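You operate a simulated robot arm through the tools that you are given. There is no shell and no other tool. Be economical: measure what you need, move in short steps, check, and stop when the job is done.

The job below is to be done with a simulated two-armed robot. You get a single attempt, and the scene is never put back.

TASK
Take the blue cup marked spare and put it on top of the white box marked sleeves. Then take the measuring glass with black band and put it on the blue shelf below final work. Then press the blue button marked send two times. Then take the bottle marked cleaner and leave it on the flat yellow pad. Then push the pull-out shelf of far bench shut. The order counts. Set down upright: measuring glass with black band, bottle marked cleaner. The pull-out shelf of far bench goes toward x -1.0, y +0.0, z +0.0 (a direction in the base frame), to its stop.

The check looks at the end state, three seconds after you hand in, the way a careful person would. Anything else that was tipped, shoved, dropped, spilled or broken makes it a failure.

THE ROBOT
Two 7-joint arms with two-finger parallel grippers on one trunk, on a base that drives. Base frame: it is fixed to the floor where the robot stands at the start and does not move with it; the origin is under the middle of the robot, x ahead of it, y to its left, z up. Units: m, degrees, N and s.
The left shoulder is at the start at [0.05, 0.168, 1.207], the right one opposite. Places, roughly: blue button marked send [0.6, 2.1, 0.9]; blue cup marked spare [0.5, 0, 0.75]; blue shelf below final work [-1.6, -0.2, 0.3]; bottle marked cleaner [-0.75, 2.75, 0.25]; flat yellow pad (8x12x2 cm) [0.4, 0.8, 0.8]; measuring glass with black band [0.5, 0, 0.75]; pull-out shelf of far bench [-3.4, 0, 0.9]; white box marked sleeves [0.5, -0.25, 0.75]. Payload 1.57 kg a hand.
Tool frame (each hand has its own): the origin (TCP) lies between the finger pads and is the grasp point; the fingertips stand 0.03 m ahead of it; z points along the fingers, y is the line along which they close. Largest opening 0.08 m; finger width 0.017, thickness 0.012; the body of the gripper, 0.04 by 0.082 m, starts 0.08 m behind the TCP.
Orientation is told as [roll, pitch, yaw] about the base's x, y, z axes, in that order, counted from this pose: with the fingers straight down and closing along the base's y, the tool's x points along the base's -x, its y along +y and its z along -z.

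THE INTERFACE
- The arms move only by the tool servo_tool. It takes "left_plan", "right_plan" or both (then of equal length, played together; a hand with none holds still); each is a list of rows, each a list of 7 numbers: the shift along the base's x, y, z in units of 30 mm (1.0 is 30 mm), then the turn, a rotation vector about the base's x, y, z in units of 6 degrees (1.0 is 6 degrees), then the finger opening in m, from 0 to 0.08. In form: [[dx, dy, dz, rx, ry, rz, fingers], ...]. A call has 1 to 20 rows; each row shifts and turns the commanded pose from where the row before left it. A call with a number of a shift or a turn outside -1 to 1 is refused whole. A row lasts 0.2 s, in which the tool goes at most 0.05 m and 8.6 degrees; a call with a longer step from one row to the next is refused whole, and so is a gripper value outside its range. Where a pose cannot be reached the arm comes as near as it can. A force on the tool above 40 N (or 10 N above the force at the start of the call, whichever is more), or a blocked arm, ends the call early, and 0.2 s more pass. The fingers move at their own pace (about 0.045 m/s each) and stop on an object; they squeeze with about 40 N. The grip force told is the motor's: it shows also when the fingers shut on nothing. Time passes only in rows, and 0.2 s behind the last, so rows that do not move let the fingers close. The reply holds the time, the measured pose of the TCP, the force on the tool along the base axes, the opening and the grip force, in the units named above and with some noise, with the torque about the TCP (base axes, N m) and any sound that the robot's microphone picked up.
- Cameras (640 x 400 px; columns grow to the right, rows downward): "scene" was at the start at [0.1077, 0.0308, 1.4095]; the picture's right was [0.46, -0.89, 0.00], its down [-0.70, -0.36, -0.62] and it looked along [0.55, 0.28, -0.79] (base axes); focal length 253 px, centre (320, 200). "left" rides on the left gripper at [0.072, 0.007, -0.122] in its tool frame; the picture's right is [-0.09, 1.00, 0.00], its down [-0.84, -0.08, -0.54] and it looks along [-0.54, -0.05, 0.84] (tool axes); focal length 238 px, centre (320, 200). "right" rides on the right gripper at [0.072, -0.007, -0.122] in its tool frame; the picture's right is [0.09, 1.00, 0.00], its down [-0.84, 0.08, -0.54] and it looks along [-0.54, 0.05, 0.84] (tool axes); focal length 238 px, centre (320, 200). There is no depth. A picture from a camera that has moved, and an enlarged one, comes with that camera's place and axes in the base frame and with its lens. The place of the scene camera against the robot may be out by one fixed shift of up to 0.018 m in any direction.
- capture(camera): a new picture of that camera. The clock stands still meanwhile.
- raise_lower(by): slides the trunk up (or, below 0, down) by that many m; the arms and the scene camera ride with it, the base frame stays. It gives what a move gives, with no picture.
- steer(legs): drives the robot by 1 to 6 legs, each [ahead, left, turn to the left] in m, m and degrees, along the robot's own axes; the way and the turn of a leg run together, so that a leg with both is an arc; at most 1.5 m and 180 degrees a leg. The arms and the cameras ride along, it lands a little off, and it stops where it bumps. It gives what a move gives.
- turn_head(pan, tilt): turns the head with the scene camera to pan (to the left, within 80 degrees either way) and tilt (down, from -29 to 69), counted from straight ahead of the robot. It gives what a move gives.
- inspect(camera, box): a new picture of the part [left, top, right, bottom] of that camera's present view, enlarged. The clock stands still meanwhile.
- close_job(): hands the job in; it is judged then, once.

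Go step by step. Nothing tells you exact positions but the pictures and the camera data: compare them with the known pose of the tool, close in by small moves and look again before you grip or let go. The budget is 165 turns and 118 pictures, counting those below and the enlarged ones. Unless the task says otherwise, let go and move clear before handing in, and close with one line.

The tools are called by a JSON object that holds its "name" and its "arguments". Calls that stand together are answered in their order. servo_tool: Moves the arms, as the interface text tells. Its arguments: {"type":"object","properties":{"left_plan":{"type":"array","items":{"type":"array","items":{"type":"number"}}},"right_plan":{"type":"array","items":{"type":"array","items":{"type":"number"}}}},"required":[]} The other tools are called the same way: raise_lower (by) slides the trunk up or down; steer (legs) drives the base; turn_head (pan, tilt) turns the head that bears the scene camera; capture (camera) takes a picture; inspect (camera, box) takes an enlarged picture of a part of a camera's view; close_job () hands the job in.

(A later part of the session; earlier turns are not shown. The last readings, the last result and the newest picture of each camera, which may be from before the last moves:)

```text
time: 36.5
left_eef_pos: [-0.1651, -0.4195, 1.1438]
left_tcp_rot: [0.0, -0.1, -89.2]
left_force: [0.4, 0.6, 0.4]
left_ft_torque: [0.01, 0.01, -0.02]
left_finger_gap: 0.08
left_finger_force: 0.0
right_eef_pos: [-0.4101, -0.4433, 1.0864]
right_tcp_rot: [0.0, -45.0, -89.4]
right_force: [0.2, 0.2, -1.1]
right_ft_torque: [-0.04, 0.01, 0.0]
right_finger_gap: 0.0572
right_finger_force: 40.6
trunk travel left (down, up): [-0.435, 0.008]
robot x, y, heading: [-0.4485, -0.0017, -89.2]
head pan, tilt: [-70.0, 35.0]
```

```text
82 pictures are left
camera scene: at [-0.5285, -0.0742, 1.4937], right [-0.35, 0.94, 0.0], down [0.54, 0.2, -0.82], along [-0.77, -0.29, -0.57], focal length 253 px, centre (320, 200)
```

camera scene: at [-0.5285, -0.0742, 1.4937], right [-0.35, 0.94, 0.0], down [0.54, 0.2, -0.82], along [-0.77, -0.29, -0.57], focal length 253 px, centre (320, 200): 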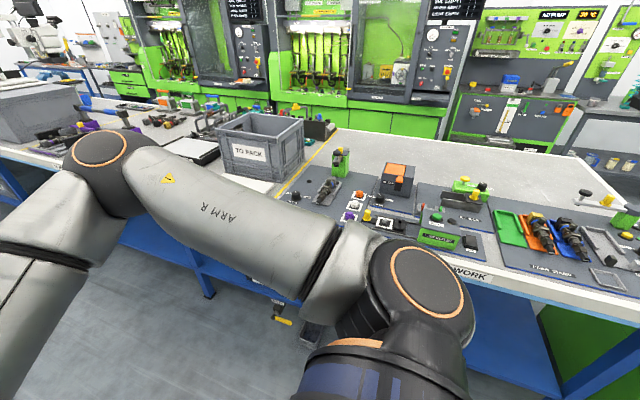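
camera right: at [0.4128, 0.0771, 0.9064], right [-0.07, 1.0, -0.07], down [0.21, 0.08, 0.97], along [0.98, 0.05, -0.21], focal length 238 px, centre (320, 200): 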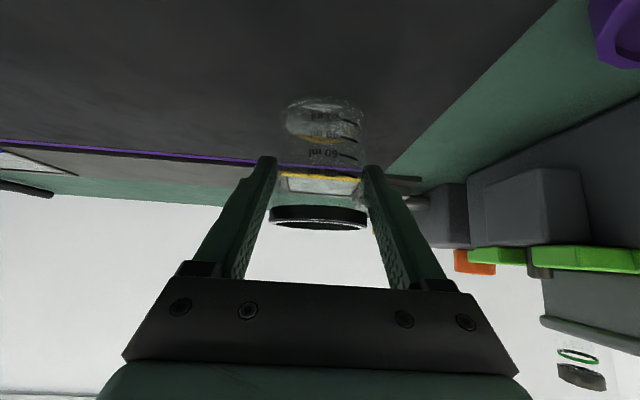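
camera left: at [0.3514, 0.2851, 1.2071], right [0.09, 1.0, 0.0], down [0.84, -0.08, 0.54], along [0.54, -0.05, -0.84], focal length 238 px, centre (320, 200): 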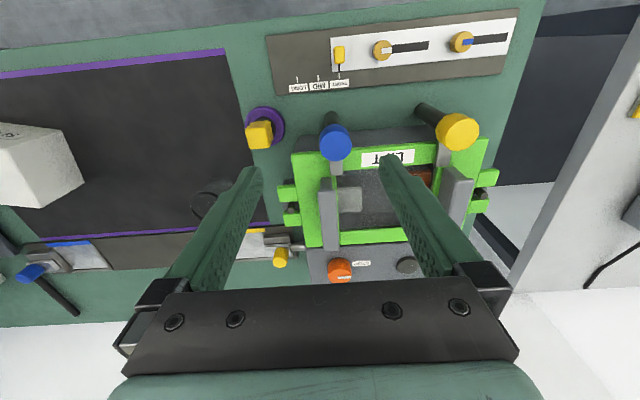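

{"name": "steer", "arguments": {"legs": [[0, 0, -90]]}}

{"name": "turn_head", "arguments": {"pan": 0, "tilt": 48}}

{"name": "capture", "arguments": {"camera": "scene"}}

{"name": "capture", "arguments": {"camera": "right"}}

```text
time: 40.8
left_eef_pos: [-0.8713, -0.2755, 1.1453]
left_tcp_rot: [0.0, 0.0, 179.9]
left_force: [-0.1, 0.6, 0.0]
left_ft_torque: [-0.01, 0.0, -0.03]
left_finger_gap: 0.0799
left_finger_force: 0.0
right_eef_pos: [-0.8922, -0.0307, 1.0867]
right_tcp_rot: [0.0, -45.1, 179.9]
right_force: [-0.2, -0.6, -0.8]
right_ft_torque: [0.04, 0.01, 0.0]
right_finger_gap: 0.0553
right_finger_force: 39.9
trunk travel left (down, up): [-0.435, 0.008]
robot x, y, heading: [-0.4476, -0.0023, 179.8]
head pan, tilt: [-70.0, 35.0]
```

```text
time: 42.2
left_eef_pos: [-0.8714, -0.2773, 1.1449]
left_tcp_rot: [0.0, 0.0, 179.9]
left_force: [-0.5, 0.1, -0.4]
left_ft_torque: [0.0, 0.01, 0.01]
left_finger_gap: 0.0796
left_finger_force: 0.0
right_eef_pos: [-0.8918, -0.0307, 1.087]
right_tcp_rot: [0.0, -45.0, 179.9]
right_force: [-0.1, -1.2, 0.7]
right_ft_torque: [0.0, 0.05, 0.02]
right_finger_gap: 0.0551
right_finger_force: 40.0
trunk travel left (down, up): [-0.435, 0.008]
robot x, y, heading: [-0.4458, 0.0006, 180.2]
head pan, tilt: [0.0, 48.0]
```

```text
81 pictures are left
camera scene: at [-0.5654, -0.0028, 1.4747], right [0.0, 1.0, 0.0], down [0.74, 0.0, -0.67], along [-0.67, 0.0, -0.74], focal length 253 px, centre (320, 200)
```

scene: 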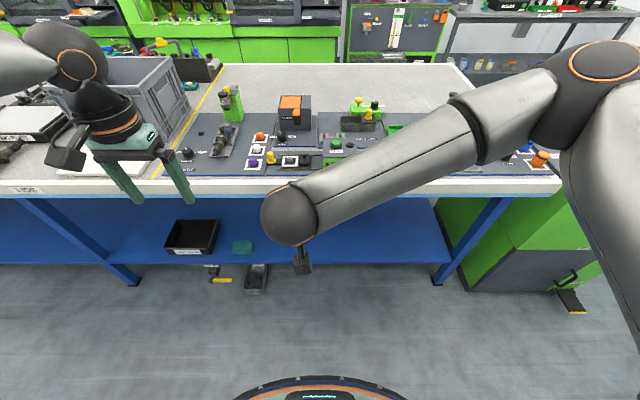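

```text
80 pictures are left
camera right: at [-0.7545, -0.0247, 1.1225], right [0.06, -1.0, -0.07], down [-0.21, -0.08, 0.97], along [-0.98, -0.05, -0.21], focal length 238 px, centre (320, 200)
```

right: 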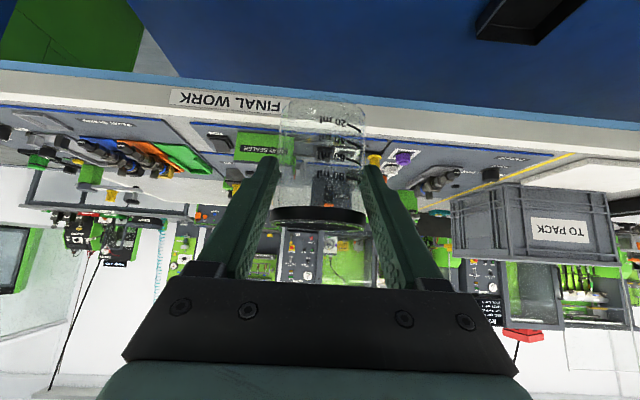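

The shelf is clear in front of me: front edge near x ≈ −1.2, top near z ≈ 0.29, bench edge overhead at z ≈ 0.85. I tuck the left hand back, shift the right hand sideways, then lower the trunk.

{"name": "servo_tool", "arguments": {"left_plan": [[0.8, 0, 0, 0, 0, 0, 0.08], [0.8, 0, 0, 0, 0, 0, 0.08], [0.8, 0, 0, 0, 0, 0, 0.08], [0.8, 0, 0, 0, 0, 0, 0.08], [0.8, 0, 0, 0, 0, 0, 0.08], [0, 0, 0, 0, 0, 0, 0.08]], "right_plan": [[0, 0.5, 0, 0, 0, 0, 0.03], [0, 0.5, 0, 0, 0, 0, 0.03], [0, 0.5, 0, 0, 0, 0, 0.03], [0, 0.5, 0, 0, 0, 0, 0.03], [0, 0.5, 0, 0, 0, 0, 0.03], [0, 0, 0, 0, 0, 0, 0.03]]}}

{"name": "raise_lower", "arguments": {"by": -0.42}}

{"name": "capture", "arguments": {"camera": "right"}}

{"name": "capture", "arguments": {"camera": "scene"}}

```text
time: 43.6
left_eef_pos: [-0.7515, -0.277, 1.1449]
left_tcp_rot: [-0.1, 0.0, 179.9]
left_force: [0.3, 0.0, -0.8]
left_ft_torque: [0.01, 0.02, -0.01]
left_finger_gap: 0.0803
left_finger_force: 0.0
right_eef_pos: [-0.8932, 0.0448, 1.0876]
right_tcp_rot: [0.0, -45.0, 179.9]
right_force: [-0.1, 0.0, 0.6]
right_ft_torque: [-0.01, -0.03, -0.01]
right_finger_gap: 0.0551
right_finger_force: 40.3
trunk travel left (down, up): [-0.435, 0.008]
robot x, y, heading: [-0.4506, 0.0006, 180.0]
head pan, tilt: [0.0, 48.0]
```

```text
refused: -0.42 is not a number from -0.4 to 0.4
```

```text
79 pictures are left
camera right: at [-0.7549, 0.0506, 1.1226], right [0.06, -1.0, -0.07], down [-0.21, -0.08, 0.97], along [-0.98, -0.05, -0.21], focal length 238 px, centre (320, 200)
```

right: 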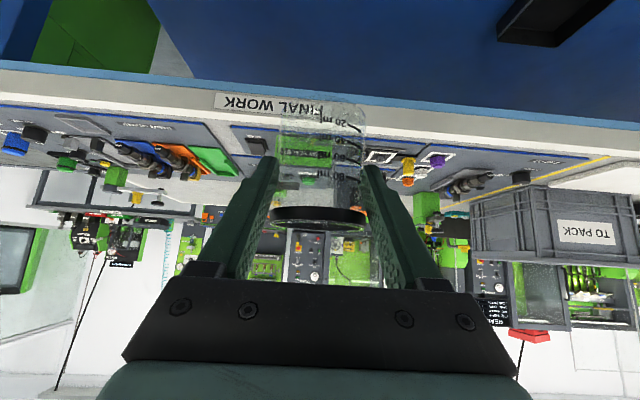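

```text
78 pictures are left
camera scene: at [-0.5658, -0.003, 1.4746], right [0.0, 1.0, 0.0], down [0.74, 0.0, -0.67], along [-0.67, 0.0, -0.74], focal length 253 px, centre (320, 200)
```

scene: 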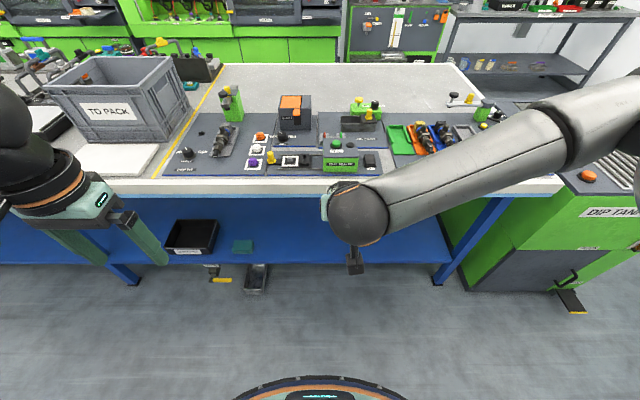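

{"name": "raise_lower", "arguments": {"by": -0.4}}

{"name": "servo_tool", "arguments": {"right_plan": [[0, 0, -0.8, 0, 0, 0, 0.03], [0, 0, -0.9, 0, 0, 0, 0.03], [0, 0, -0.9, 0, 0, 0, 0.03], [0, 0, -0.9, 0, 0, 0, 0.03], [0, 0, -0.9, 0, 0, 0, 0.03], [0, 0, -0.9, 0, 0, 0, 0.03], [0, 0, -0.9, 0, 0, 0, 0.03], [0, 0, -0.6, 0, 0, 0, 0.03], [0, 0, 0, 0, 0, 0, 0.03]]}}

{"name": "turn_head", "arguments": {"pan": 0, "tilt": 40}}

{"name": "capture", "arguments": {"camera": "scene"}}

{"name": "capture", "arguments": {"camera": "right"}}

```text
time: 47.4
left_eef_pos: [-0.7516, -0.2766, 0.7452]
left_tcp_rot: [0.0, 0.1, 179.9]
left_force: [0.9, 0.9, 1.4]
left_ft_torque: [0.04, 0.02, 0.0]
left_finger_gap: 0.0799
left_finger_force: 0.0
right_eef_pos: [-0.8917, 0.044, 0.6876]
right_tcp_rot: [0.0, -45.1, 180.0]
right_force: [-0.3, 0.4, -0.9]
right_ft_torque: [-0.04, 0.02, -0.03]
right_finger_gap: 0.0547
right_finger_force: 39.7
trunk travel left (down, up): [-0.035, 0.408]
robot x, y, heading: [-0.4456, 0.0004, 179.7]
head pan, tilt: [0.0, 48.0]
```

```text
time: 49.4
left_eef_pos: [-0.7512, -0.2773, 0.7452]
left_tcp_rot: [0.1, 0.0, 179.9]
left_force: [0.2, 0.6, -1.2]
left_ft_torque: [-0.03, 0.01, -0.01]
left_finger_gap: 0.0799
left_finger_force: 0.1
right_eef_pos: [-0.8922, 0.0462, 0.4841]
right_tcp_rot: [0.1, -45.1, 179.8]
right_force: [-0.2, 0.6, -0.8]
right_ft_torque: [0.04, -0.01, 0.01]
right_finger_gap: 0.0549
right_finger_force: 40.1
trunk travel left (down, up): [-0.035, 0.408]
robot x, y, heading: [-0.447, -0.0035, 180.0]
head pan, tilt: [0.0, 48.0]
```

```text
time: 50.1
left_eef_pos: [-0.7506, -0.2773, 0.7456]
left_tcp_rot: [0.0, 0.0, 179.9]
left_force: [-0.3, -0.4, 0.3]
left_ft_torque: [-0.01, 0.0, -0.03]
left_finger_gap: 0.0799
left_finger_force: 0.0
right_eef_pos: [-0.8916, 0.0452, 0.4845]
right_tcp_rot: [-0.1, -45.1, 179.8]
right_force: [0.3, -1.1, -0.4]
right_ft_torque: [0.02, -0.02, 0.0]
right_finger_gap: 0.0549
right_finger_force: 40.0
trunk travel left (down, up): [-0.035, 0.408]
robot x, y, heading: [-0.4458, 0.0027, 180.0]
head pan, tilt: [0.0, 40.0]
```

```text
77 pictures are left
camera scene: at [-0.5716, -0.0028, 1.0861], right [0.0, 1.0, 0.0], down [0.64, 0.0, -0.77], along [-0.77, 0.0, -0.64], focal length 253 px, centre (320, 200)
```

scene: 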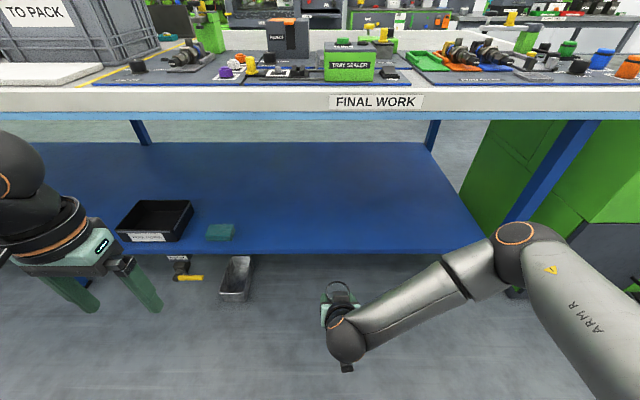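

```text
76 pictures are left
camera right: at [-0.7544, 0.051, 0.5187], right [0.06, -1.0, -0.07], down [-0.21, -0.08, 0.97], along [-0.98, -0.05, -0.21], focal length 238 px, centre (320, 200)
```

right: 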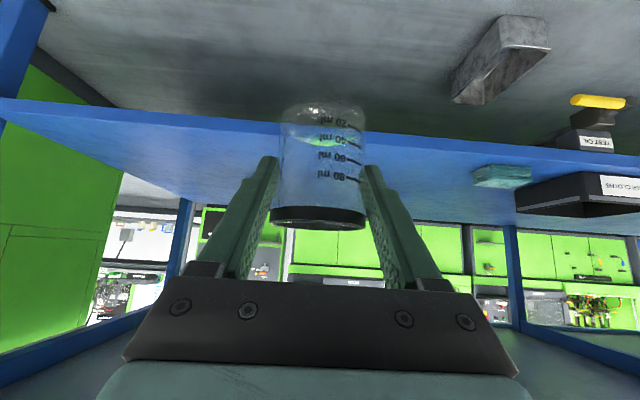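

The shelf is open ahead. I drive forward 0.26 m and look again.

{"name": "steer", "arguments": {"legs": [[0.26, 0, 0]]}}

{"name": "capture", "arguments": {"camera": "scene"}}

{"name": "capture", "arguments": {"camera": "right"}}

```text
time: 52.0
left_eef_pos: [-1.0117, -0.2763, 0.7456]
left_tcp_rot: [0.0, 0.0, 179.9]
left_force: [0.3, 0.9, 0.0]
left_ft_torque: [0.03, 0.0, 0.01]
left_finger_gap: 0.0801
left_finger_force: 0.0
right_eef_pos: [-1.1528, 0.0454, 0.4825]
right_tcp_rot: [0.0, -45.0, 180.0]
right_force: [0.1, 0.3, -0.2]
right_ft_torque: [-0.02, 0.01, -0.01]
right_finger_gap: 0.0549
right_finger_force: 40.4
trunk travel left (down, up): [-0.035, 0.408]
robot x, y, heading: [-0.7038, 0.0022, 179.9]
head pan, tilt: [0.0, 40.0]
```

```text
75 pictures are left
camera scene: at [-0.8318, -0.0021, 1.0861], right [0.0, 1.0, 0.0], down [0.64, 0.0, -0.77], along [-0.77, 0.0, -0.64], focal length 253 px, centre (320, 200)
```

scene: 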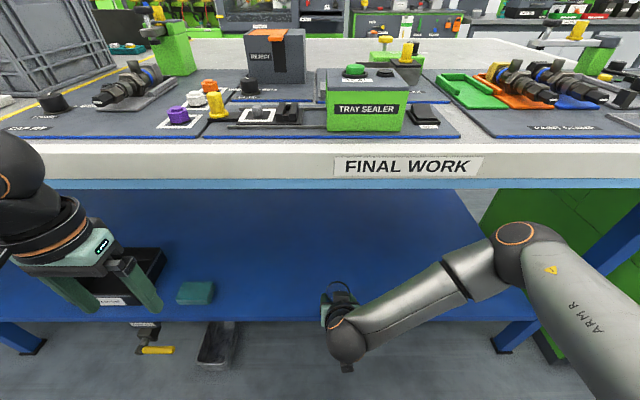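

```text
74 pictures are left
camera right: at [-1.0147, 0.0518, 0.5188], right [0.06, -1.0, -0.07], down [-0.21, -0.08, 0.97], along [-0.98, -0.05, -0.21], focal length 238 px, centre (320, 200)
```

right: 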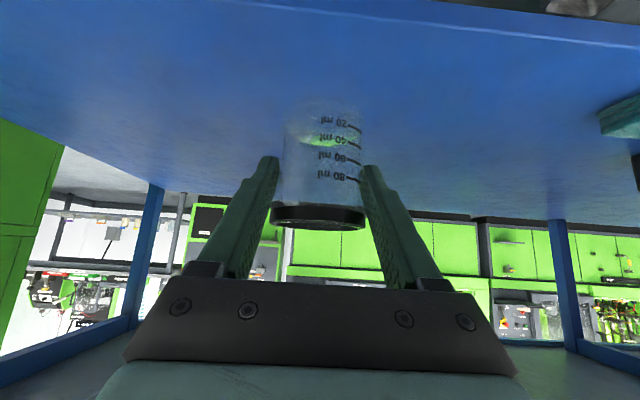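

The shelf's front edge is near x −1.185 and its top near z 0.315. I extend the hand in over the shelf in part and check the elbow.

{"name": "servo_tool", "arguments": {"right_plan": [[-0.5, 0, -0.4, 0, 0, 0, 0.03], [-0.7, 0, -0.5, 0, 0, 0, 0.03], [-0.7, 0, -0.5, 0, 0, 0, 0.03], [-0.7, 0, -0.5, 0, 0, 0, 0.03], [0, 0, 0, 0, 0, 0, 0.03]]}}

{"name": "capture", "arguments": {"camera": "scene"}}

```text
time: 53.2
left_eef_pos: [-1.0113, -0.2762, 0.7455]
left_tcp_rot: [-0.1, 0.0, 179.8]
left_force: [0.6, 0.2, 0.1]
left_ft_torque: [-0.03, 0.04, -0.02]
left_finger_gap: 0.0801
left_finger_force: 0.1
right_eef_pos: [-1.2307, 0.0454, 0.4267]
right_tcp_rot: [0.1, -44.9, 179.9]
right_force: [0.7, 0.1, -1.9]
right_ft_torque: [0.01, 0.01, -0.01]
right_finger_gap: 0.0548
right_finger_force: 40.7
trunk travel left (down, up): [-0.035, 0.408]
robot x, y, heading: [-0.7086, 0.0063, 180.0]
head pan, tilt: [0.0, 40.0]
```

```text
73 pictures are left
camera scene: at [-0.8319, -0.0021, 1.0861], right [0.0, 1.0, 0.0], down [0.64, 0.0, -0.77], along [-0.77, 0.0, -0.64], focal length 253 px, centre (320, 200)
```

scene: 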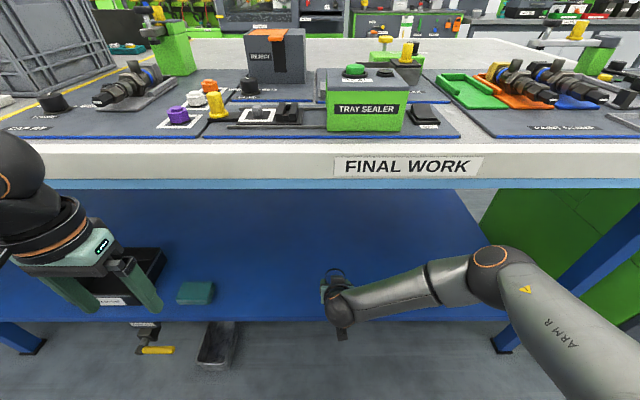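

{"name": "servo_tool", "arguments": {"right_plan": [[-0.6, 0, -0.4, 0, 0, 0, 0.03], [-0.6, 0, -0.4, 0, 0, 0, 0.03], [-0.6, 0, -0.4, 0, 0, 0, 0.03], [-0.5, 0, -0.3, 0, 0, 0, 0.03], [0, 0, 0, 0, 0, 0, 0.03]]}}

{"name": "capture", "arguments": {"camera": "right"}}

{"name": "inspect", "arguments": {"camera": "scene", "box": [220, 180, 540, 380]}}

```text
time: 54.4
left_eef_pos: [-1.0113, -0.2763, 0.7455]
left_tcp_rot: [0.0, -0.1, 179.9]
left_force: [0.5, -0.2, -0.1]
left_ft_torque: [0.0, 0.0, 0.02]
left_finger_gap: 0.0801
left_finger_force: 0.1
right_eef_pos: [-1.2995, 0.0466, 0.3823]
right_tcp_rot: [0.0, -44.9, 179.9]
right_force: [-0.3, -0.3, -0.6]
right_ft_torque: [0.0, 0.03, -0.01]
right_finger_gap: 0.055
right_finger_force: 40.4
trunk travel left (down, up): [-0.035, 0.408]
robot x, y, heading: [-0.7068, 0.0019, 179.7]
head pan, tilt: [0.0, 40.0]
```

```text
72 pictures are left
camera right: at [-1.1622, 0.0515, 0.4171], right [0.06, -1.0, -0.06], down [-0.21, -0.08, 0.97], along [-0.98, -0.05, -0.21], focal length 238 px, centre (320, 200)
```

right: 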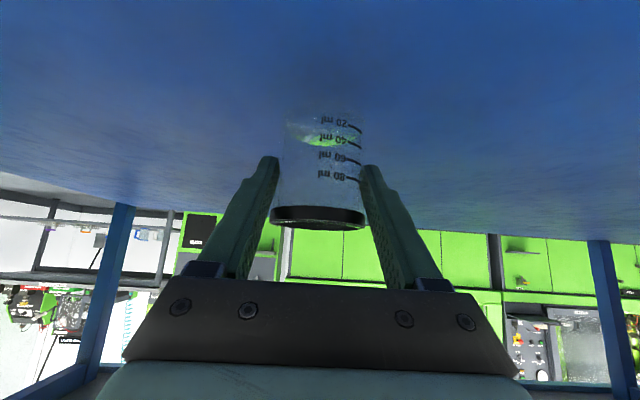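

```text
2.00 times, centred on (380, 280) of scene
camera zoom: at [-0.8319, -0.0021, 1.0861], right [0.0, 1.0, 0.0], down [0.64, 0.0, -0.77], along [-0.77, 0.0, -0.64], focal length 506 px, centre (200, 40)
```

zoom: 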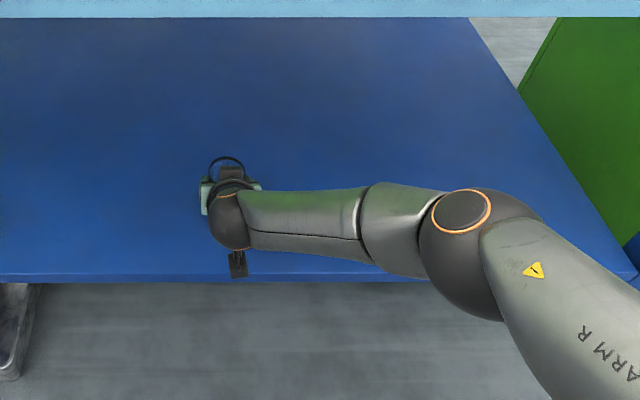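

{"name": "servo_tool", "arguments": {"right_plan": [[0, 0, -0.2, 0, 0, 0, 0.03], [0, 0, -0.15, 0, 0, 0, 0.03], [0, 0, -0.15, 0, 0, 0, 0.03], [0, 0, -0.1, 0, 0, 0, 0.03], [0, 0, 0, 0, 0, 0, 0.03]]}}

{"name": "capture", "arguments": {"camera": "right"}}

```text
time: 55.6
left_eef_pos: [-1.0098, -0.2758, 0.7454]
left_tcp_rot: [-0.1, 0.0, 179.9]
left_force: [0.0, -0.4, 1.1]
left_ft_torque: [-0.02, 0.03, 0.03]
left_finger_gap: 0.0801
left_finger_force: 0.1
right_eef_pos: [-1.2985, 0.0456, 0.3631]
right_tcp_rot: [0.1, -45.0, 179.8]
right_force: [0.4, 0.1, -0.1]
right_ft_torque: [-0.05, 0.0, -0.02]
right_finger_gap: 0.055
right_finger_force: 40.3
trunk travel left (down, up): [-0.035, 0.408]
robot x, y, heading: [-0.7056, -0.0021, 180.1]
head pan, tilt: [0.0, 40.0]
```

```text
70 pictures are left
camera right: at [-1.1613, 0.0518, 0.3987], right [0.06, -1.0, -0.06], down [-0.21, -0.08, 0.97], along [-0.98, -0.05, -0.21], focal length 238 px, centre (320, 200)
```

right: 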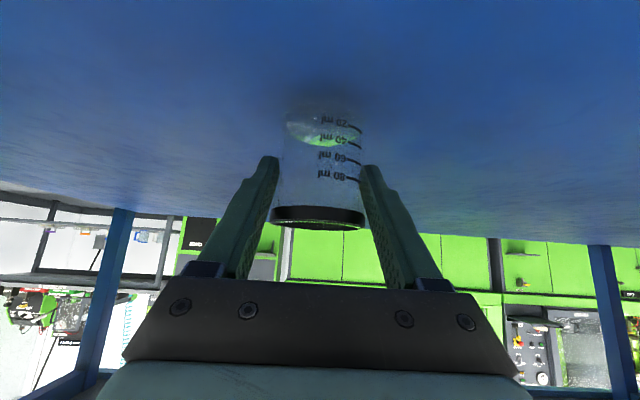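

Shadow is gathering under the glass; it is near the shelf. I go down further in small steps.

{"name": "servo_tool", "arguments": {"right_plan": [[0, 0, -0.12, 0, 0, 0, 0.03], [0, 0, -0.12, 0, 0, 0, 0.03], [0, 0, -0.1, 0, 0, 0, 0.03], [0, 0, 0, 0, 0, 0, 0.03]]}}

```text
time: 56.6
left_eef_pos: [-1.0114, -0.2761, 0.7456]
left_tcp_rot: [0.0, 0.0, 179.9]
left_force: [0.0, 0.0, 0.3]
left_ft_torque: [-0.02, 0.01, -0.01]
left_finger_gap: 0.08
left_finger_force: 0.1
right_eef_pos: [-1.2994, 0.0455, 0.3521]
right_tcp_rot: [0.0, -44.9, 179.9]
right_force: [-0.2, -0.3, 0.2]
right_ft_torque: [0.0, -0.01, 0.0]
right_finger_gap: 0.0551
right_finger_force: 39.9
trunk travel left (down, up): [-0.035, 0.408]
robot x, y, heading: [-0.7077, 0.0047, 180.0]
head pan, tilt: [0.0, 40.0]
```

{"name": "servo_tool", "arguments": {"right_plan": [[0, 0, -0.1, 0, 0, 0, 0.03], [0, 0, -0.1, 0, 0, 0, 0.03], [0, 0, -0.1, 0, 0, 0, 0.03], [0, 0, 0, 0, 0, 0, 0.03]]}}

{"name": "capture", "arguments": {"camera": "right"}}

```text
time: 57.6
left_eef_pos: [-1.0101, -0.2763, 0.7459]
left_tcp_rot: [0.0, -0.2, 179.9]
left_force: [-0.2, 0.2, -0.5]
left_ft_torque: [0.02, -0.02, 0.0]
left_finger_gap: 0.0803
left_finger_force: 0.1
right_eef_pos: [-1.302, 0.0456, 0.3496]
right_tcp_rot: [-0.1, -45.5, 180.0]
right_force: [2.8, -1.0, 26.4]
right_ft_torque: [-0.07, 0.17, 0.08]
right_finger_gap: 0.0547
right_finger_force: 40.4
trunk travel left (down, up): [-0.035, 0.408]
robot x, y, heading: [-0.7077, 0.0004, 180.0]
head pan, tilt: [0.0, 40.0]
```

```text
69 pictures are left
camera right: at [-1.164, 0.0515, 0.3833], right [0.06, -1.0, -0.07], down [-0.2, -0.08, 0.98], along [-0.98, -0.05, -0.2], focal length 238 px, centre (320, 200)
```

right: 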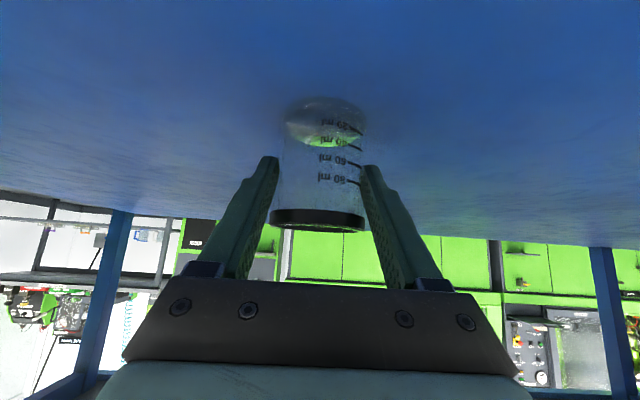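

Contact with the shelf. I unload and then open slowly.

{"name": "servo_tool", "arguments": {"right_plan": [[0, 0, 0.1, 0, 0, 0, 0.03], [0, 0, 0.08, 0, 0, 0, 0.03], [0, 0, 0, 0, 0, 0, 0.058], [0, 0, 0, 0, 0, 0, 0.065], [0, 0, 0, 0, 0, 0, 0.08], [0, 0, 0, 0, 0, 0, 0.08], [0, 0, 0, 0, 0, 0, 0.08]]}}

{"name": "capture", "arguments": {"camera": "right"}}

```text
time: 59.2
left_eef_pos: [-1.0126, -0.2759, 0.7446]
left_tcp_rot: [0.1, -0.1, 179.9]
left_force: [-0.9, -0.4, 1.1]
left_ft_torque: [0.02, -0.01, 0.03]
left_finger_gap: 0.0802
left_finger_force: 0.1
right_eef_pos: [-1.2991, 0.0455, 0.3492]
right_tcp_rot: [-0.1, -45.0, 179.9]
right_force: [-0.5, 0.1, -0.3]
right_ft_torque: [-0.02, 0.02, 0.01]
right_finger_gap: 0.0802
right_finger_force: 0.1
trunk travel left (down, up): [-0.035, 0.408]
robot x, y, heading: [-0.7067, 0.0046, 179.9]
head pan, tilt: [0.0, 40.0]
```

```text
68 pictures are left
camera right: at [-1.1614, 0.052, 0.385], right [0.06, -1.0, -0.07], down [-0.21, -0.08, 0.97], along [-0.98, -0.05, -0.21], focal length 238 px, centre (320, 200)
```

right: 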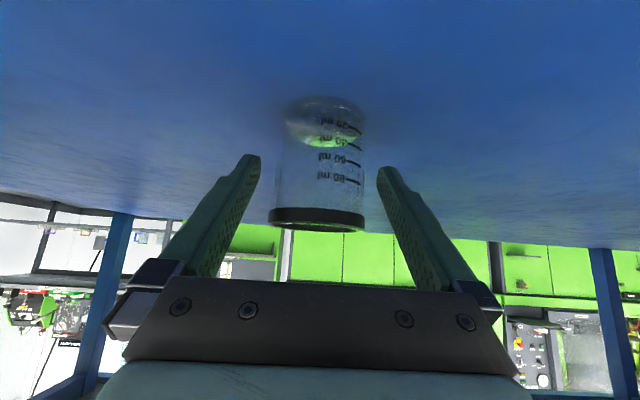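

The glass stands upright and free. I retreat along the finger line and drive back.

{"name": "servo_tool", "arguments": {"right_plan": [[0.4, 0, 0.4, 0, 0, 0, 0.08], [0.7, 0, 0.7, 0, 0, 0, 0.08], [0.8, 0, 0.8, 0, 0, 0, 0.08], [0.8, 0, 0.8, 0, 0, 0, 0.08], [0.9, 0, 0.4, 0, 0, 0, 0.08], [0.9, 0, 0, 0, 0, 0, 0.08], [0.9, 0, 0, 0, 0, 0, 0.08], [0, 0, 0, 0, 0, 0, 0.08]]}}

{"name": "steer", "arguments": {"legs": [[-0.26, 0, 0]]}}

{"name": "capture", "arguments": {"camera": "scene"}}

```text
time: 61.0
left_eef_pos: [-1.0106, -0.2761, 0.7454]
left_tcp_rot: [0.0, 0.0, 179.9]
left_force: [-0.7, 0.3, -0.1]
left_ft_torque: [0.01, 0.03, -0.01]
left_finger_gap: 0.0798
left_finger_force: 0.2
right_eef_pos: [-1.1366, 0.0442, 0.4428]
right_tcp_rot: [0.0, -45.0, 179.8]
right_force: [-1.4, 0.0, 0.3]
right_ft_torque: [0.0, 0.02, -0.02]
right_finger_gap: 0.0802
right_finger_force: 0.0
trunk travel left (down, up): [-0.035, 0.408]
robot x, y, heading: [-0.7135, 0.0039, 179.9]
head pan, tilt: [0.0, 40.0]
```

```text
time: 62.9
left_eef_pos: [-0.7546, -0.2752, 0.7452]
left_tcp_rot: [0.1, 0.0, 179.7]
left_force: [-0.1, 0.6, -0.2]
left_ft_torque: [0.01, -0.02, 0.0]
left_finger_gap: 0.0801
left_finger_force: 0.1
right_eef_pos: [-0.8796, 0.0456, 0.4422]
right_tcp_rot: [0.0, -45.0, 179.6]
right_force: [0.1, -0.7, -0.4]
right_ft_torque: [0.03, -0.03, -0.04]
right_finger_gap: 0.0798
right_finger_force: 0.0
trunk travel left (down, up): [-0.035, 0.408]
robot x, y, heading: [-0.4517, 0.0012, 179.6]
head pan, tilt: [0.0, 40.0]
```

```text
67 pictures are left
camera scene: at [-0.5741, -0.0028, 1.0861], right [0.0, 1.0, 0.0], down [0.64, 0.0, -0.77], along [-0.77, 0.0, -0.64], focal length 253 px, centre (320, 200)
```

scene: 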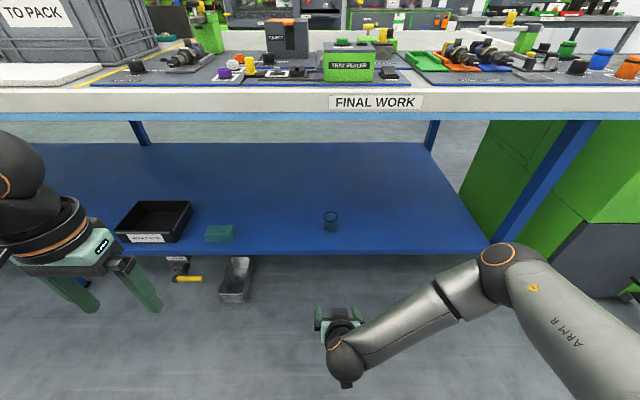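

The glass is upright on the blue shelf. Now the button: I raise the trunk, turn to face along the aisle (+y), and look.

{"name": "raise_lower", "arguments": {"by": 0.36}}

{"name": "steer", "arguments": {"legs": [[0, 0, -90]]}}

{"name": "turn_head", "arguments": {"pan": -15, "tilt": 25}}

{"name": "capture", "arguments": {"camera": "scene"}}

```text
time: 66.4
left_eef_pos: [-0.7555, -0.2763, 1.1048]
left_tcp_rot: [0.0, -0.1, 179.7]
left_force: [0.5, 0.6, -1.1]
left_ft_torque: [-0.02, 0.01, 0.0]
left_finger_gap: 0.0799
left_finger_force: 0.0
right_eef_pos: [-0.8791, 0.0463, 0.8023]
right_tcp_rot: [0.1, -45.0, 179.6]
right_force: [0.7, 0.6, -0.1]
right_ft_torque: [-0.03, -0.03, 0.02]
right_finger_gap: 0.08
right_finger_force: 0.0
trunk travel left (down, up): [-0.395, 0.048]
robot x, y, heading: [-0.448, -0.0001, 179.8]
head pan, tilt: [0.0, 40.0]
```

```text
time: 70.6
left_eef_pos: [-0.7258, 0.3052, 1.1049]
left_tcp_rot: [0.1, 0.0, 89.6]
left_force: [-0.1, -0.3, -0.3]
left_ft_torque: [0.01, -0.02, -0.02]
left_finger_gap: 0.0799
left_finger_force: 0.2
right_eef_pos: [-0.4036, 0.4298, 0.8028]
right_tcp_rot: [0.0, -45.0, 89.7]
right_force: [0.0, -0.2, 0.0]
right_ft_torque: [0.01, -0.02, -0.01]
right_finger_gap: 0.0801
right_finger_force: 0.1
trunk travel left (down, up): [-0.395, 0.048]
robot x, y, heading: [-0.4447, 0.0019, 89.5]
head pan, tilt: [0.0, 40.0]
```

```text
time: 71.4
left_eef_pos: [-0.7253, 0.3051, 1.1054]
left_tcp_rot: [-0.1, 0.0, 89.6]
left_force: [-0.2, 0.4, -0.3]
left_ft_torque: [-0.03, -0.02, 0.01]
left_finger_gap: 0.0801
left_finger_force: 0.0
right_eef_pos: [-0.4026, 0.4301, 0.8034]
right_tcp_rot: [0.0, -45.0, 89.7]
right_force: [0.2, 0.3, 0.1]
right_ft_torque: [-0.03, -0.03, 0.02]
right_finger_gap: 0.0796
right_finger_force: 0.1
trunk travel left (down, up): [-0.395, 0.048]
robot x, y, heading: [-0.4502, 0.001, 89.6]
head pan, tilt: [-15.0, 25.0]
```

```text
66 pictures are left
camera scene: at [-0.4243, 0.1254, 1.4694], right [0.96, -0.27, 0.0], down [-0.11, -0.41, -0.91], along [0.24, 0.87, -0.42], focal length 253 px, centre (320, 200)
```

scene: 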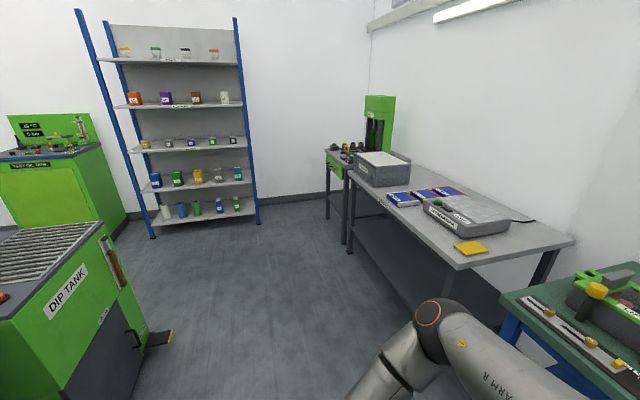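

The button should be on the small table at the end, near the green column. I drive up the aisle and turn to face it.

{"name": "steer", "arguments": {"legs": [[1.5, 0, 0], [0.5, 0, 0], [0, 0, -90]]}}

{"name": "turn_head", "arguments": {"pan": 0, "tilt": 35}}

{"name": "capture", "arguments": {"camera": "scene"}}

```text
time: 85.1
left_eef_pos: [-0.1497, 2.2646, 1.1038]
left_tcp_rot: [0.1, 0.0, 0.4]
left_force: [-0.2, -0.2, 0.3]
left_ft_torque: [-0.01, 0.03, 0.01]
left_finger_gap: 0.08
left_finger_force: 0.0
right_eef_pos: [-0.0213, 1.942, 0.8026]
right_tcp_rot: [0.0, -45.0, 0.2]
right_force: [0.0, 0.0, -0.3]
right_ft_torque: [0.01, -0.02, 0.01]
right_finger_gap: 0.0798
right_finger_force: 0.2
trunk travel left (down, up): [-0.395, 0.048]
robot x, y, heading: [-0.4521, 1.9872, 0.0]
head pan, tilt: [-15.0, 25.0]
```

```text
time: 85.8
left_eef_pos: [-0.1498, 2.264, 1.1043]
left_tcp_rot: [0.0, 0.1, 0.3]
left_force: [0.2, 0.5, -0.3]
left_ft_torque: [-0.02, 0.03, 0.03]
left_finger_gap: 0.0802
left_finger_force: 0.1
right_eef_pos: [-0.0209, 1.9427, 0.8028]
right_tcp_rot: [0.1, -45.1, 0.3]
right_force: [0.0, 0.6, 0.8]
right_ft_torque: [0.01, -0.03, 0.01]
right_finger_gap: 0.0799
right_finger_force: 0.1
trunk travel left (down, up): [-0.395, 0.048]
robot x, y, heading: [-0.4522, 1.9849, 0.5]
head pan, tilt: [0.0, 35.0]
```

```text
65 pictures are left
camera scene: at [-0.3219, 1.9814, 1.4537], right [0.0, -1.0, 0.0], down [-0.57, 0.0, -0.82], along [0.82, 0.0, -0.57], focal length 253 px, centre (320, 200)
```

scene: 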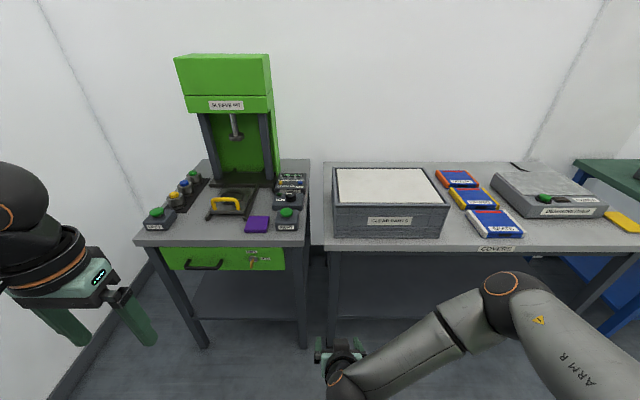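

{"name": "inspect", "arguments": {"camera": "scene", "box": [130, 130, 330, 280]}}

```text
2.67 times, centred on (230, 205) of scene
camera zoom: at [-0.3219, 1.9814, 1.4537], right [0.0, -1.0, 0.0], down [-0.57, 0.0, -0.82], along [0.82, 0.0, -0.57], focal length 675 px, centre (560, 187)
```

zoom: 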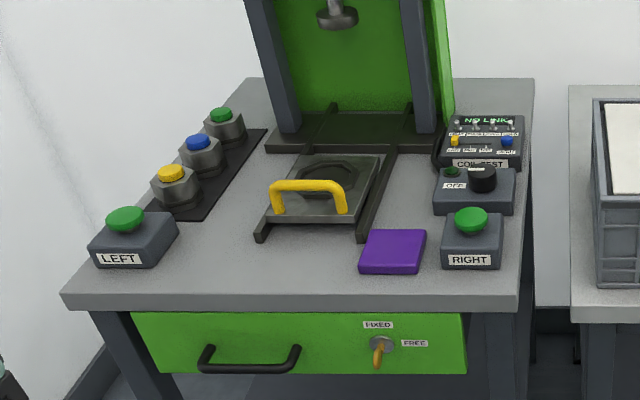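

Two blue candidates: one on the left row, and a small one on the "COIL TEST" box near [0.65, 2.07]. I read the labels enlarged.

{"name": "inspect", "arguments": {"camera": "scene", "box": [265, 165, 315, 200]}}

{"name": "inspect", "arguments": {"camera": "scene", "box": [160, 160, 220, 220]}}

```text
11.43 times, centred on (290, 182) of scene
camera zoom: at [-0.3219, 1.9814, 1.4537], right [0.0, -1.0, 0.0], down [-0.57, 0.0, -0.82], along [0.82, 0.0, -0.57], focal length 2894 px, centre (663, 400)
```

zoom: 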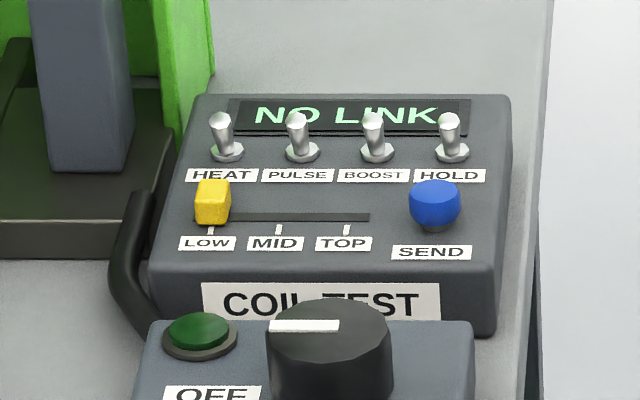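

```text
6.67 times, centred on (190, 190) of scene
camera zoom: at [-0.3219, 1.9814, 1.4537], right [0.0, -1.0, 0.0], down [-0.57, 0.0, -0.82], along [0.82, 0.0, -0.57], focal length 1688 px, centre (1187, 267)
```

zoom: 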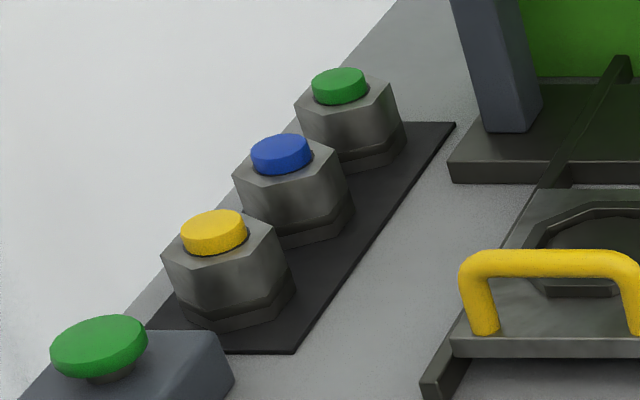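

The small blue button on COIL TEST is marked SEND. I raise and straighten the right hand, close its fingers, and drive to the table.

{"name": "servo_tool", "arguments": {"right_plan": [[0, 0, 1, 0, 0, 0, 0.0], [0, 0, 1, 0, 0, 0, 0.0], [0, 0, 1, 0, 0.9375, 0, 0.0], [0, 0, 1, 0, 0.9375, 0, 0.0], [0, 0, 1, 0, 0.9375, 0, 0.0], [0, 0, 1, 0, 0.9375, 0, 0.0], [0, 0, 1, 0, 0.9375, 0, 0.0], [0, 0, 1, 0, 0.9375, 0, 0.0], [0, 0, 1, 0, 0.9375, 0, 0.0], [0, 0, 1, 0, 0.9375, 0, 0.0], [0, 0, 0, 0, 0, 0, 0.0]]}}

{"name": "steer", "arguments": {"legs": [[0.43, 0.17, 0]]}}

{"name": "turn_head", "arguments": {"pan": -8, "tilt": 45}}

{"name": "capture", "arguments": {"camera": "scene"}}

{"name": "capture", "arguments": {"camera": "right"}}

```text
time: 88.2
left_eef_pos: [-0.1486, 2.263, 1.1058]
left_tcp_rot: [0.1, -0.1, 0.4]
left_force: [-0.2, 0.4, 0.7]
left_ft_torque: [-0.02, -0.01, 0.04]
left_finger_gap: 0.0799
left_finger_force: 0.1
right_eef_pos: [-0.0216, 1.9422, 1.1037]
right_tcp_rot: [0.2, 0.0, 0.4]
right_force: [0.5, -0.1, -0.3]
right_ft_torque: [-0.01, 0.01, -0.02]
right_finger_gap: 0.0
right_finger_force: 21.3
trunk travel left (down, up): [-0.395, 0.048]
robot x, y, heading: [-0.45, 1.9855, 0.4]
head pan, tilt: [0.0, 35.0]
```

```text
time: 91.0
left_eef_pos: [0.2805, 2.4343, 1.1048]
left_tcp_rot: [0.0, 0.0, 0.2]
left_force: [0.2, -0.4, -0.4]
left_ft_torque: [-0.01, 0.0, -0.02]
left_finger_gap: 0.08
left_finger_force: 0.1
right_eef_pos: [0.4067, 2.1123, 1.1029]
right_tcp_rot: [0.3, 0.0, 0.0]
right_force: [0.1, 0.6, 0.3]
right_ft_torque: [0.04, 0.04, 0.01]
right_finger_gap: 0.0001
right_finger_force: 21.5
trunk travel left (down, up): [-0.395, 0.048]
robot x, y, heading: [-0.0209, 2.1559, 0.2]
head pan, tilt: [0.0, 35.0]
```

```text
time: 91.7
left_eef_pos: [0.2796, 2.4342, 1.1047]
left_tcp_rot: [0.0, -0.1, 0.0]
left_force: [-0.4, 0.4, 0.8]
left_ft_torque: [0.01, -0.01, 0.01]
left_finger_gap: 0.0799
left_finger_force: 0.0
right_eef_pos: [0.4061, 2.1126, 1.1031]
right_tcp_rot: [0.3, 0.0, 0.0]
right_force: [-0.1, 0.0, 0.1]
right_ft_torque: [0.01, 0.0, 0.0]
right_finger_gap: 0.0
right_finger_force: 21.5
trunk travel left (down, up): [-0.395, 0.048]
robot x, y, heading: [-0.0222, 2.1561, 0.1]
head pan, tilt: [-8.0, 45.0]
```

```text
61 pictures are left
camera scene: at [0.0986, 2.1411, 1.4389], right [-0.14, -0.99, 0.0], down [-0.7, 0.1, -0.71], along [0.7, -0.1, -0.71], focal length 253 px, centre (320, 200)
```

scene: 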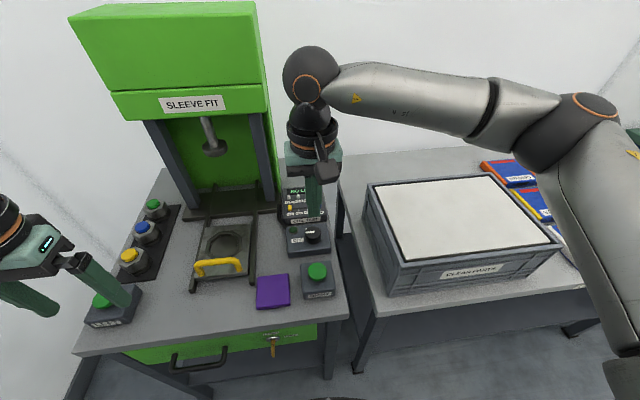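

```text
60 pictures are left
camera right: at [0.335, 2.1056, 1.2247], right [-0.09, 1.0, 0.0], down [0.84, 0.08, 0.54], along [0.54, 0.05, -0.84], focal length 238 px, centre (320, 200)
```

right: 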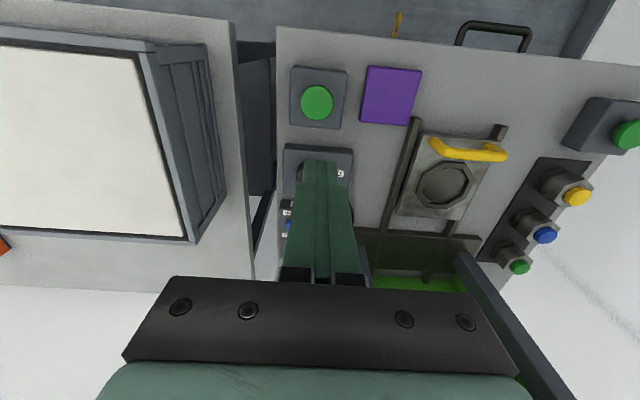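

SEND is roughly at [0.61, 2.07, 0.88]. I move closer, offset to the side, to triangulate it.

{"name": "servo_tool", "arguments": {"right_plan": [[0.9, 0.5, 0, 0, 0, 0, 0.0], [0.9, 0.5, 0, 0, 0, 0, 0.0], [0.9, 0.3, 0, 0, 0, 0, 0.0], [0.6, 0.2, -0.5, 0, 0, 0, 0.0], [0, 0, 0, 0, 0, 0, 0.0]]}}

{"name": "capture", "arguments": {"camera": "right"}}

```text
time: 92.9
left_eef_pos: [0.2805, 2.4344, 1.1049]
left_tcp_rot: [0.0, -0.1, 0.1]
left_force: [-0.3, 0.2, 0.3]
left_ft_torque: [0.0, -0.01, 0.02]
left_finger_gap: 0.0798
left_finger_force: 0.0
right_eef_pos: [0.5052, 2.1573, 1.0874]
right_tcp_rot: [0.2, -0.1, 0.0]
right_force: [-0.1, -0.1, 0.3]
right_ft_torque: [0.0, 0.01, 0.01]
right_finger_gap: 0.0
right_finger_force: 20.9
trunk travel left (down, up): [-0.395, 0.048]
robot x, y, heading: [-0.0191, 2.1549, 0.3]
head pan, tilt: [-8.0, 45.0]
```

```text
59 pictures are left
camera right: at [0.4335, 2.1503, 1.2089], right [-0.09, 1.0, 0.0], down [0.84, 0.08, 0.54], along [0.54, 0.05, -0.84], focal length 238 px, centre (320, 200)
```

right: 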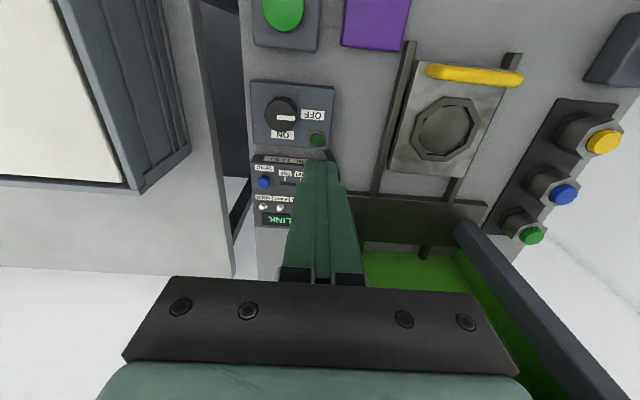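

SEND triangulates to [0.632, 2.073, ≈0.865]. I move above it with the fingers shut.

{"name": "servo_tool", "arguments": {"right_plan": [[0.85, -0.56, 0, 0, 0, 0, 0.0], [0.85, -0.56, -0.3, 0, 0, 0, 0.0], [0.85, -0.56, -0.9, 0, 0, 0, 0.0], [0.85, -0.56, -0.9, 0, 0, 0, 0.0], [0.83, -0.56, -0.9, 0, 0, 0, 0.0], [0, 0, -0.9, 0, 0, 0, 0.0], [0, 0, -0.7, 0, 0, 0, 0.0], [0, 0, 0, 0, 0, 0, 0.0]]}}

{"name": "inspect", "arguments": {"camera": "right", "box": [200, 40, 440, 240]}}

{"name": "inspect", "arguments": {"camera": "scene", "box": [250, 120, 370, 260]}}

```text
time: 94.7
left_eef_pos: [0.2809, 2.4342, 1.1051]
left_tcp_rot: [0.0, 0.0, 0.1]
left_force: [0.0, 0.0, -0.8]
left_ft_torque: [0.01, 0.0, 0.01]
left_finger_gap: 0.0803
left_finger_force: 0.0
right_eef_pos: [0.586, 2.0688, 0.955]
right_tcp_rot: [0.2, 0.1, -0.1]
right_force: [0.5, 0.7, -0.3]
right_ft_torque: [0.0, 0.02, -0.03]
right_finger_gap: 0.0001
right_finger_force: 20.9
right hand out of reach, approached as far as the arm can: row 3, 4, 5
trunk travel left (down, up): [-0.395, 0.048]
robot x, y, heading: [-0.0255, 2.1565, 0.1]
head pan, tilt: [-8.0, 45.0]
```

```text
2.00 times, centred on (320, 140) of right
camera zoom: at [0.5131, 2.0614, 1.0764], right [-0.09, 1.0, 0.0], down [0.84, 0.08, 0.54], along [0.54, 0.05, -0.84], focal length 477 px, centre (320, 320)
```

zoom: 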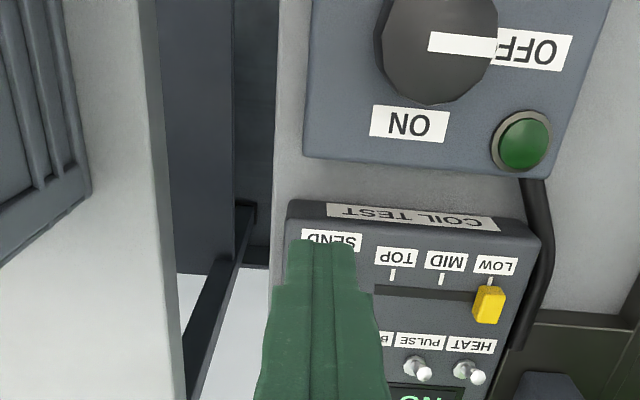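

```text
2.86 times, centred on (310, 190) of scene
camera zoom: at [0.0986, 2.1411, 1.4389], right [-0.14, -0.99, 0.0], down [-0.7, 0.1, -0.71], along [0.7, -0.1, -0.71], focal length 723 px, centre (349, 229)
```

zoom: 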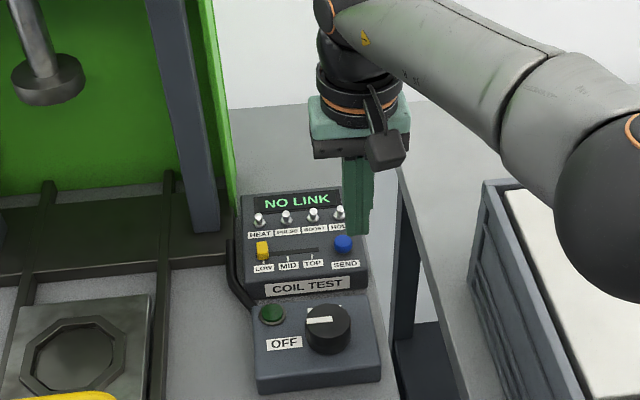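

The arm stopped short at x = 0.586 (reach limit). I drive 5 cm closer and recheck.

{"name": "steer", "arguments": {"legs": [[0.05, 0, 0]]}}

{"name": "inspect", "arguments": {"camera": "scene", "box": [250, 120, 370, 260]}}

{"name": "inspect", "arguments": {"camera": "right", "box": [200, 40, 440, 240]}}

```text
time: 95.7
left_eef_pos: [0.3298, 2.4343, 1.1051]
left_tcp_rot: [0.0, 0.1, 0.1]
left_force: [0.4, 0.4, 0.4]
left_ft_torque: [0.0, 0.04, 0.02]
left_finger_gap: 0.0798
left_finger_force: 0.1
right_eef_pos: [0.635, 2.069, 0.9537]
right_tcp_rot: [0.2, 0.2, 0.0]
right_force: [-0.7, -0.3, -0.4]
right_ft_torque: [0.03, 0.0, 0.03]
right_finger_gap: 0.0001
right_finger_force: 21.0
trunk travel left (down, up): [-0.395, 0.048]
robot x, y, heading: [0.0269, 2.1564, 0.1]
head pan, tilt: [-8.0, 45.0]
```

```text
2.86 times, centred on (310, 190) of scene
camera zoom: at [0.1492, 2.1412, 1.4387], right [-0.14, -0.99, 0.0], down [-0.7, 0.1, -0.71], along [0.7, -0.1, -0.71], focal length 723 px, centre (349, 229)
```

zoom: 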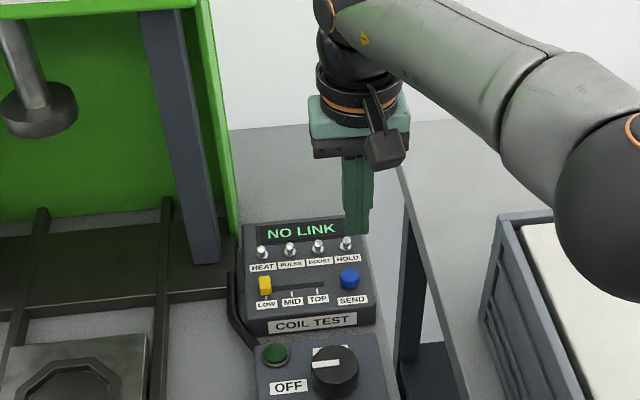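

```text
2.00 times, centred on (320, 140) of right
camera zoom: at [0.5633, 2.0617, 1.0762], right [-0.09, 1.0, 0.0], down [0.84, 0.08, 0.54], along [0.54, 0.05, -0.84], focal length 477 px, centre (320, 320)
```

zoom: 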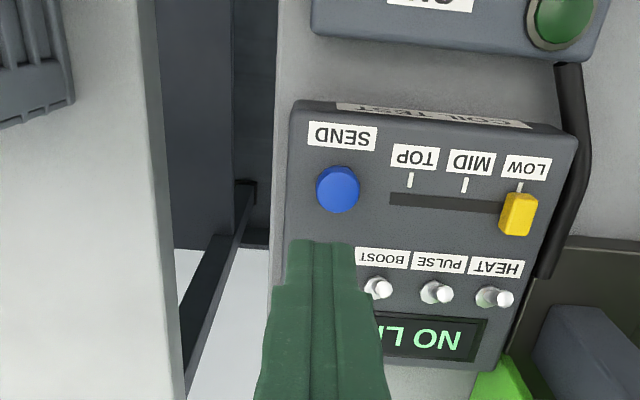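

{"name": "servo_tool", "arguments": {"right_plan": [[-0.27, 0.2, -0.3, 0, 0, 0, 0.0], [0, 0, -0.6, 0, 0, 0, 0.0], [0, 0, -0.4, 0, 0, 0, 0.0], [0, 0, 0, 0, 0, 0, 0.0]]}}

{"name": "inspect", "arguments": {"camera": "scene", "box": [285, 170, 345, 230]}}

{"name": "inspect", "arguments": {"camera": "right", "box": [200, 40, 440, 240]}}

```text
time: 96.7
left_eef_pos: [0.3282, 2.4358, 1.1055]
left_tcp_rot: [0.0, 0.1, 0.0]
left_force: [-0.1, -0.4, -0.6]
left_ft_torque: [0.04, 0.03, 0.0]
left_finger_gap: 0.08
left_finger_force: 0.1
right_eef_pos: [0.6255, 2.0743, 0.9162]
right_tcp_rot: [0.2, 0.0, -0.1]
right_force: [0.2, -0.2, -0.9]
right_ft_torque: [-0.01, 0.02, 0.0]
right_finger_gap: 0.0001
right_finger_force: 21.2
trunk travel left (down, up): [-0.395, 0.048]
robot x, y, heading: [0.0297, 2.1571, -0.0]
head pan, tilt: [-8.0, 45.0]
```

```text
6.67 times, centred on (315, 200) of scene
camera zoom: at [0.1479, 2.1412, 1.4389], right [-0.14, -0.99, 0.0], down [-0.7, 0.1, -0.71], along [0.7, -0.1, -0.71], focal length 1688 px, centre (353, 200)
```

zoom: 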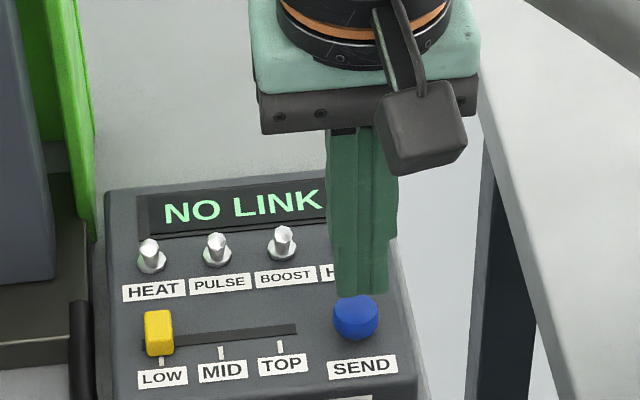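

```text
2.00 times, centred on (320, 140) of right
camera zoom: at [0.5539, 2.0677, 1.0379], right [-0.09, 1.0, 0.0], down [0.84, 0.08, 0.54], along [0.54, 0.05, -0.84], focal length 477 px, centre (320, 320)
```

zoom: 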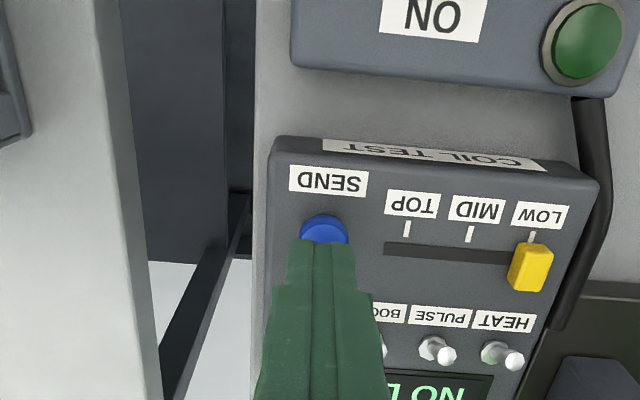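

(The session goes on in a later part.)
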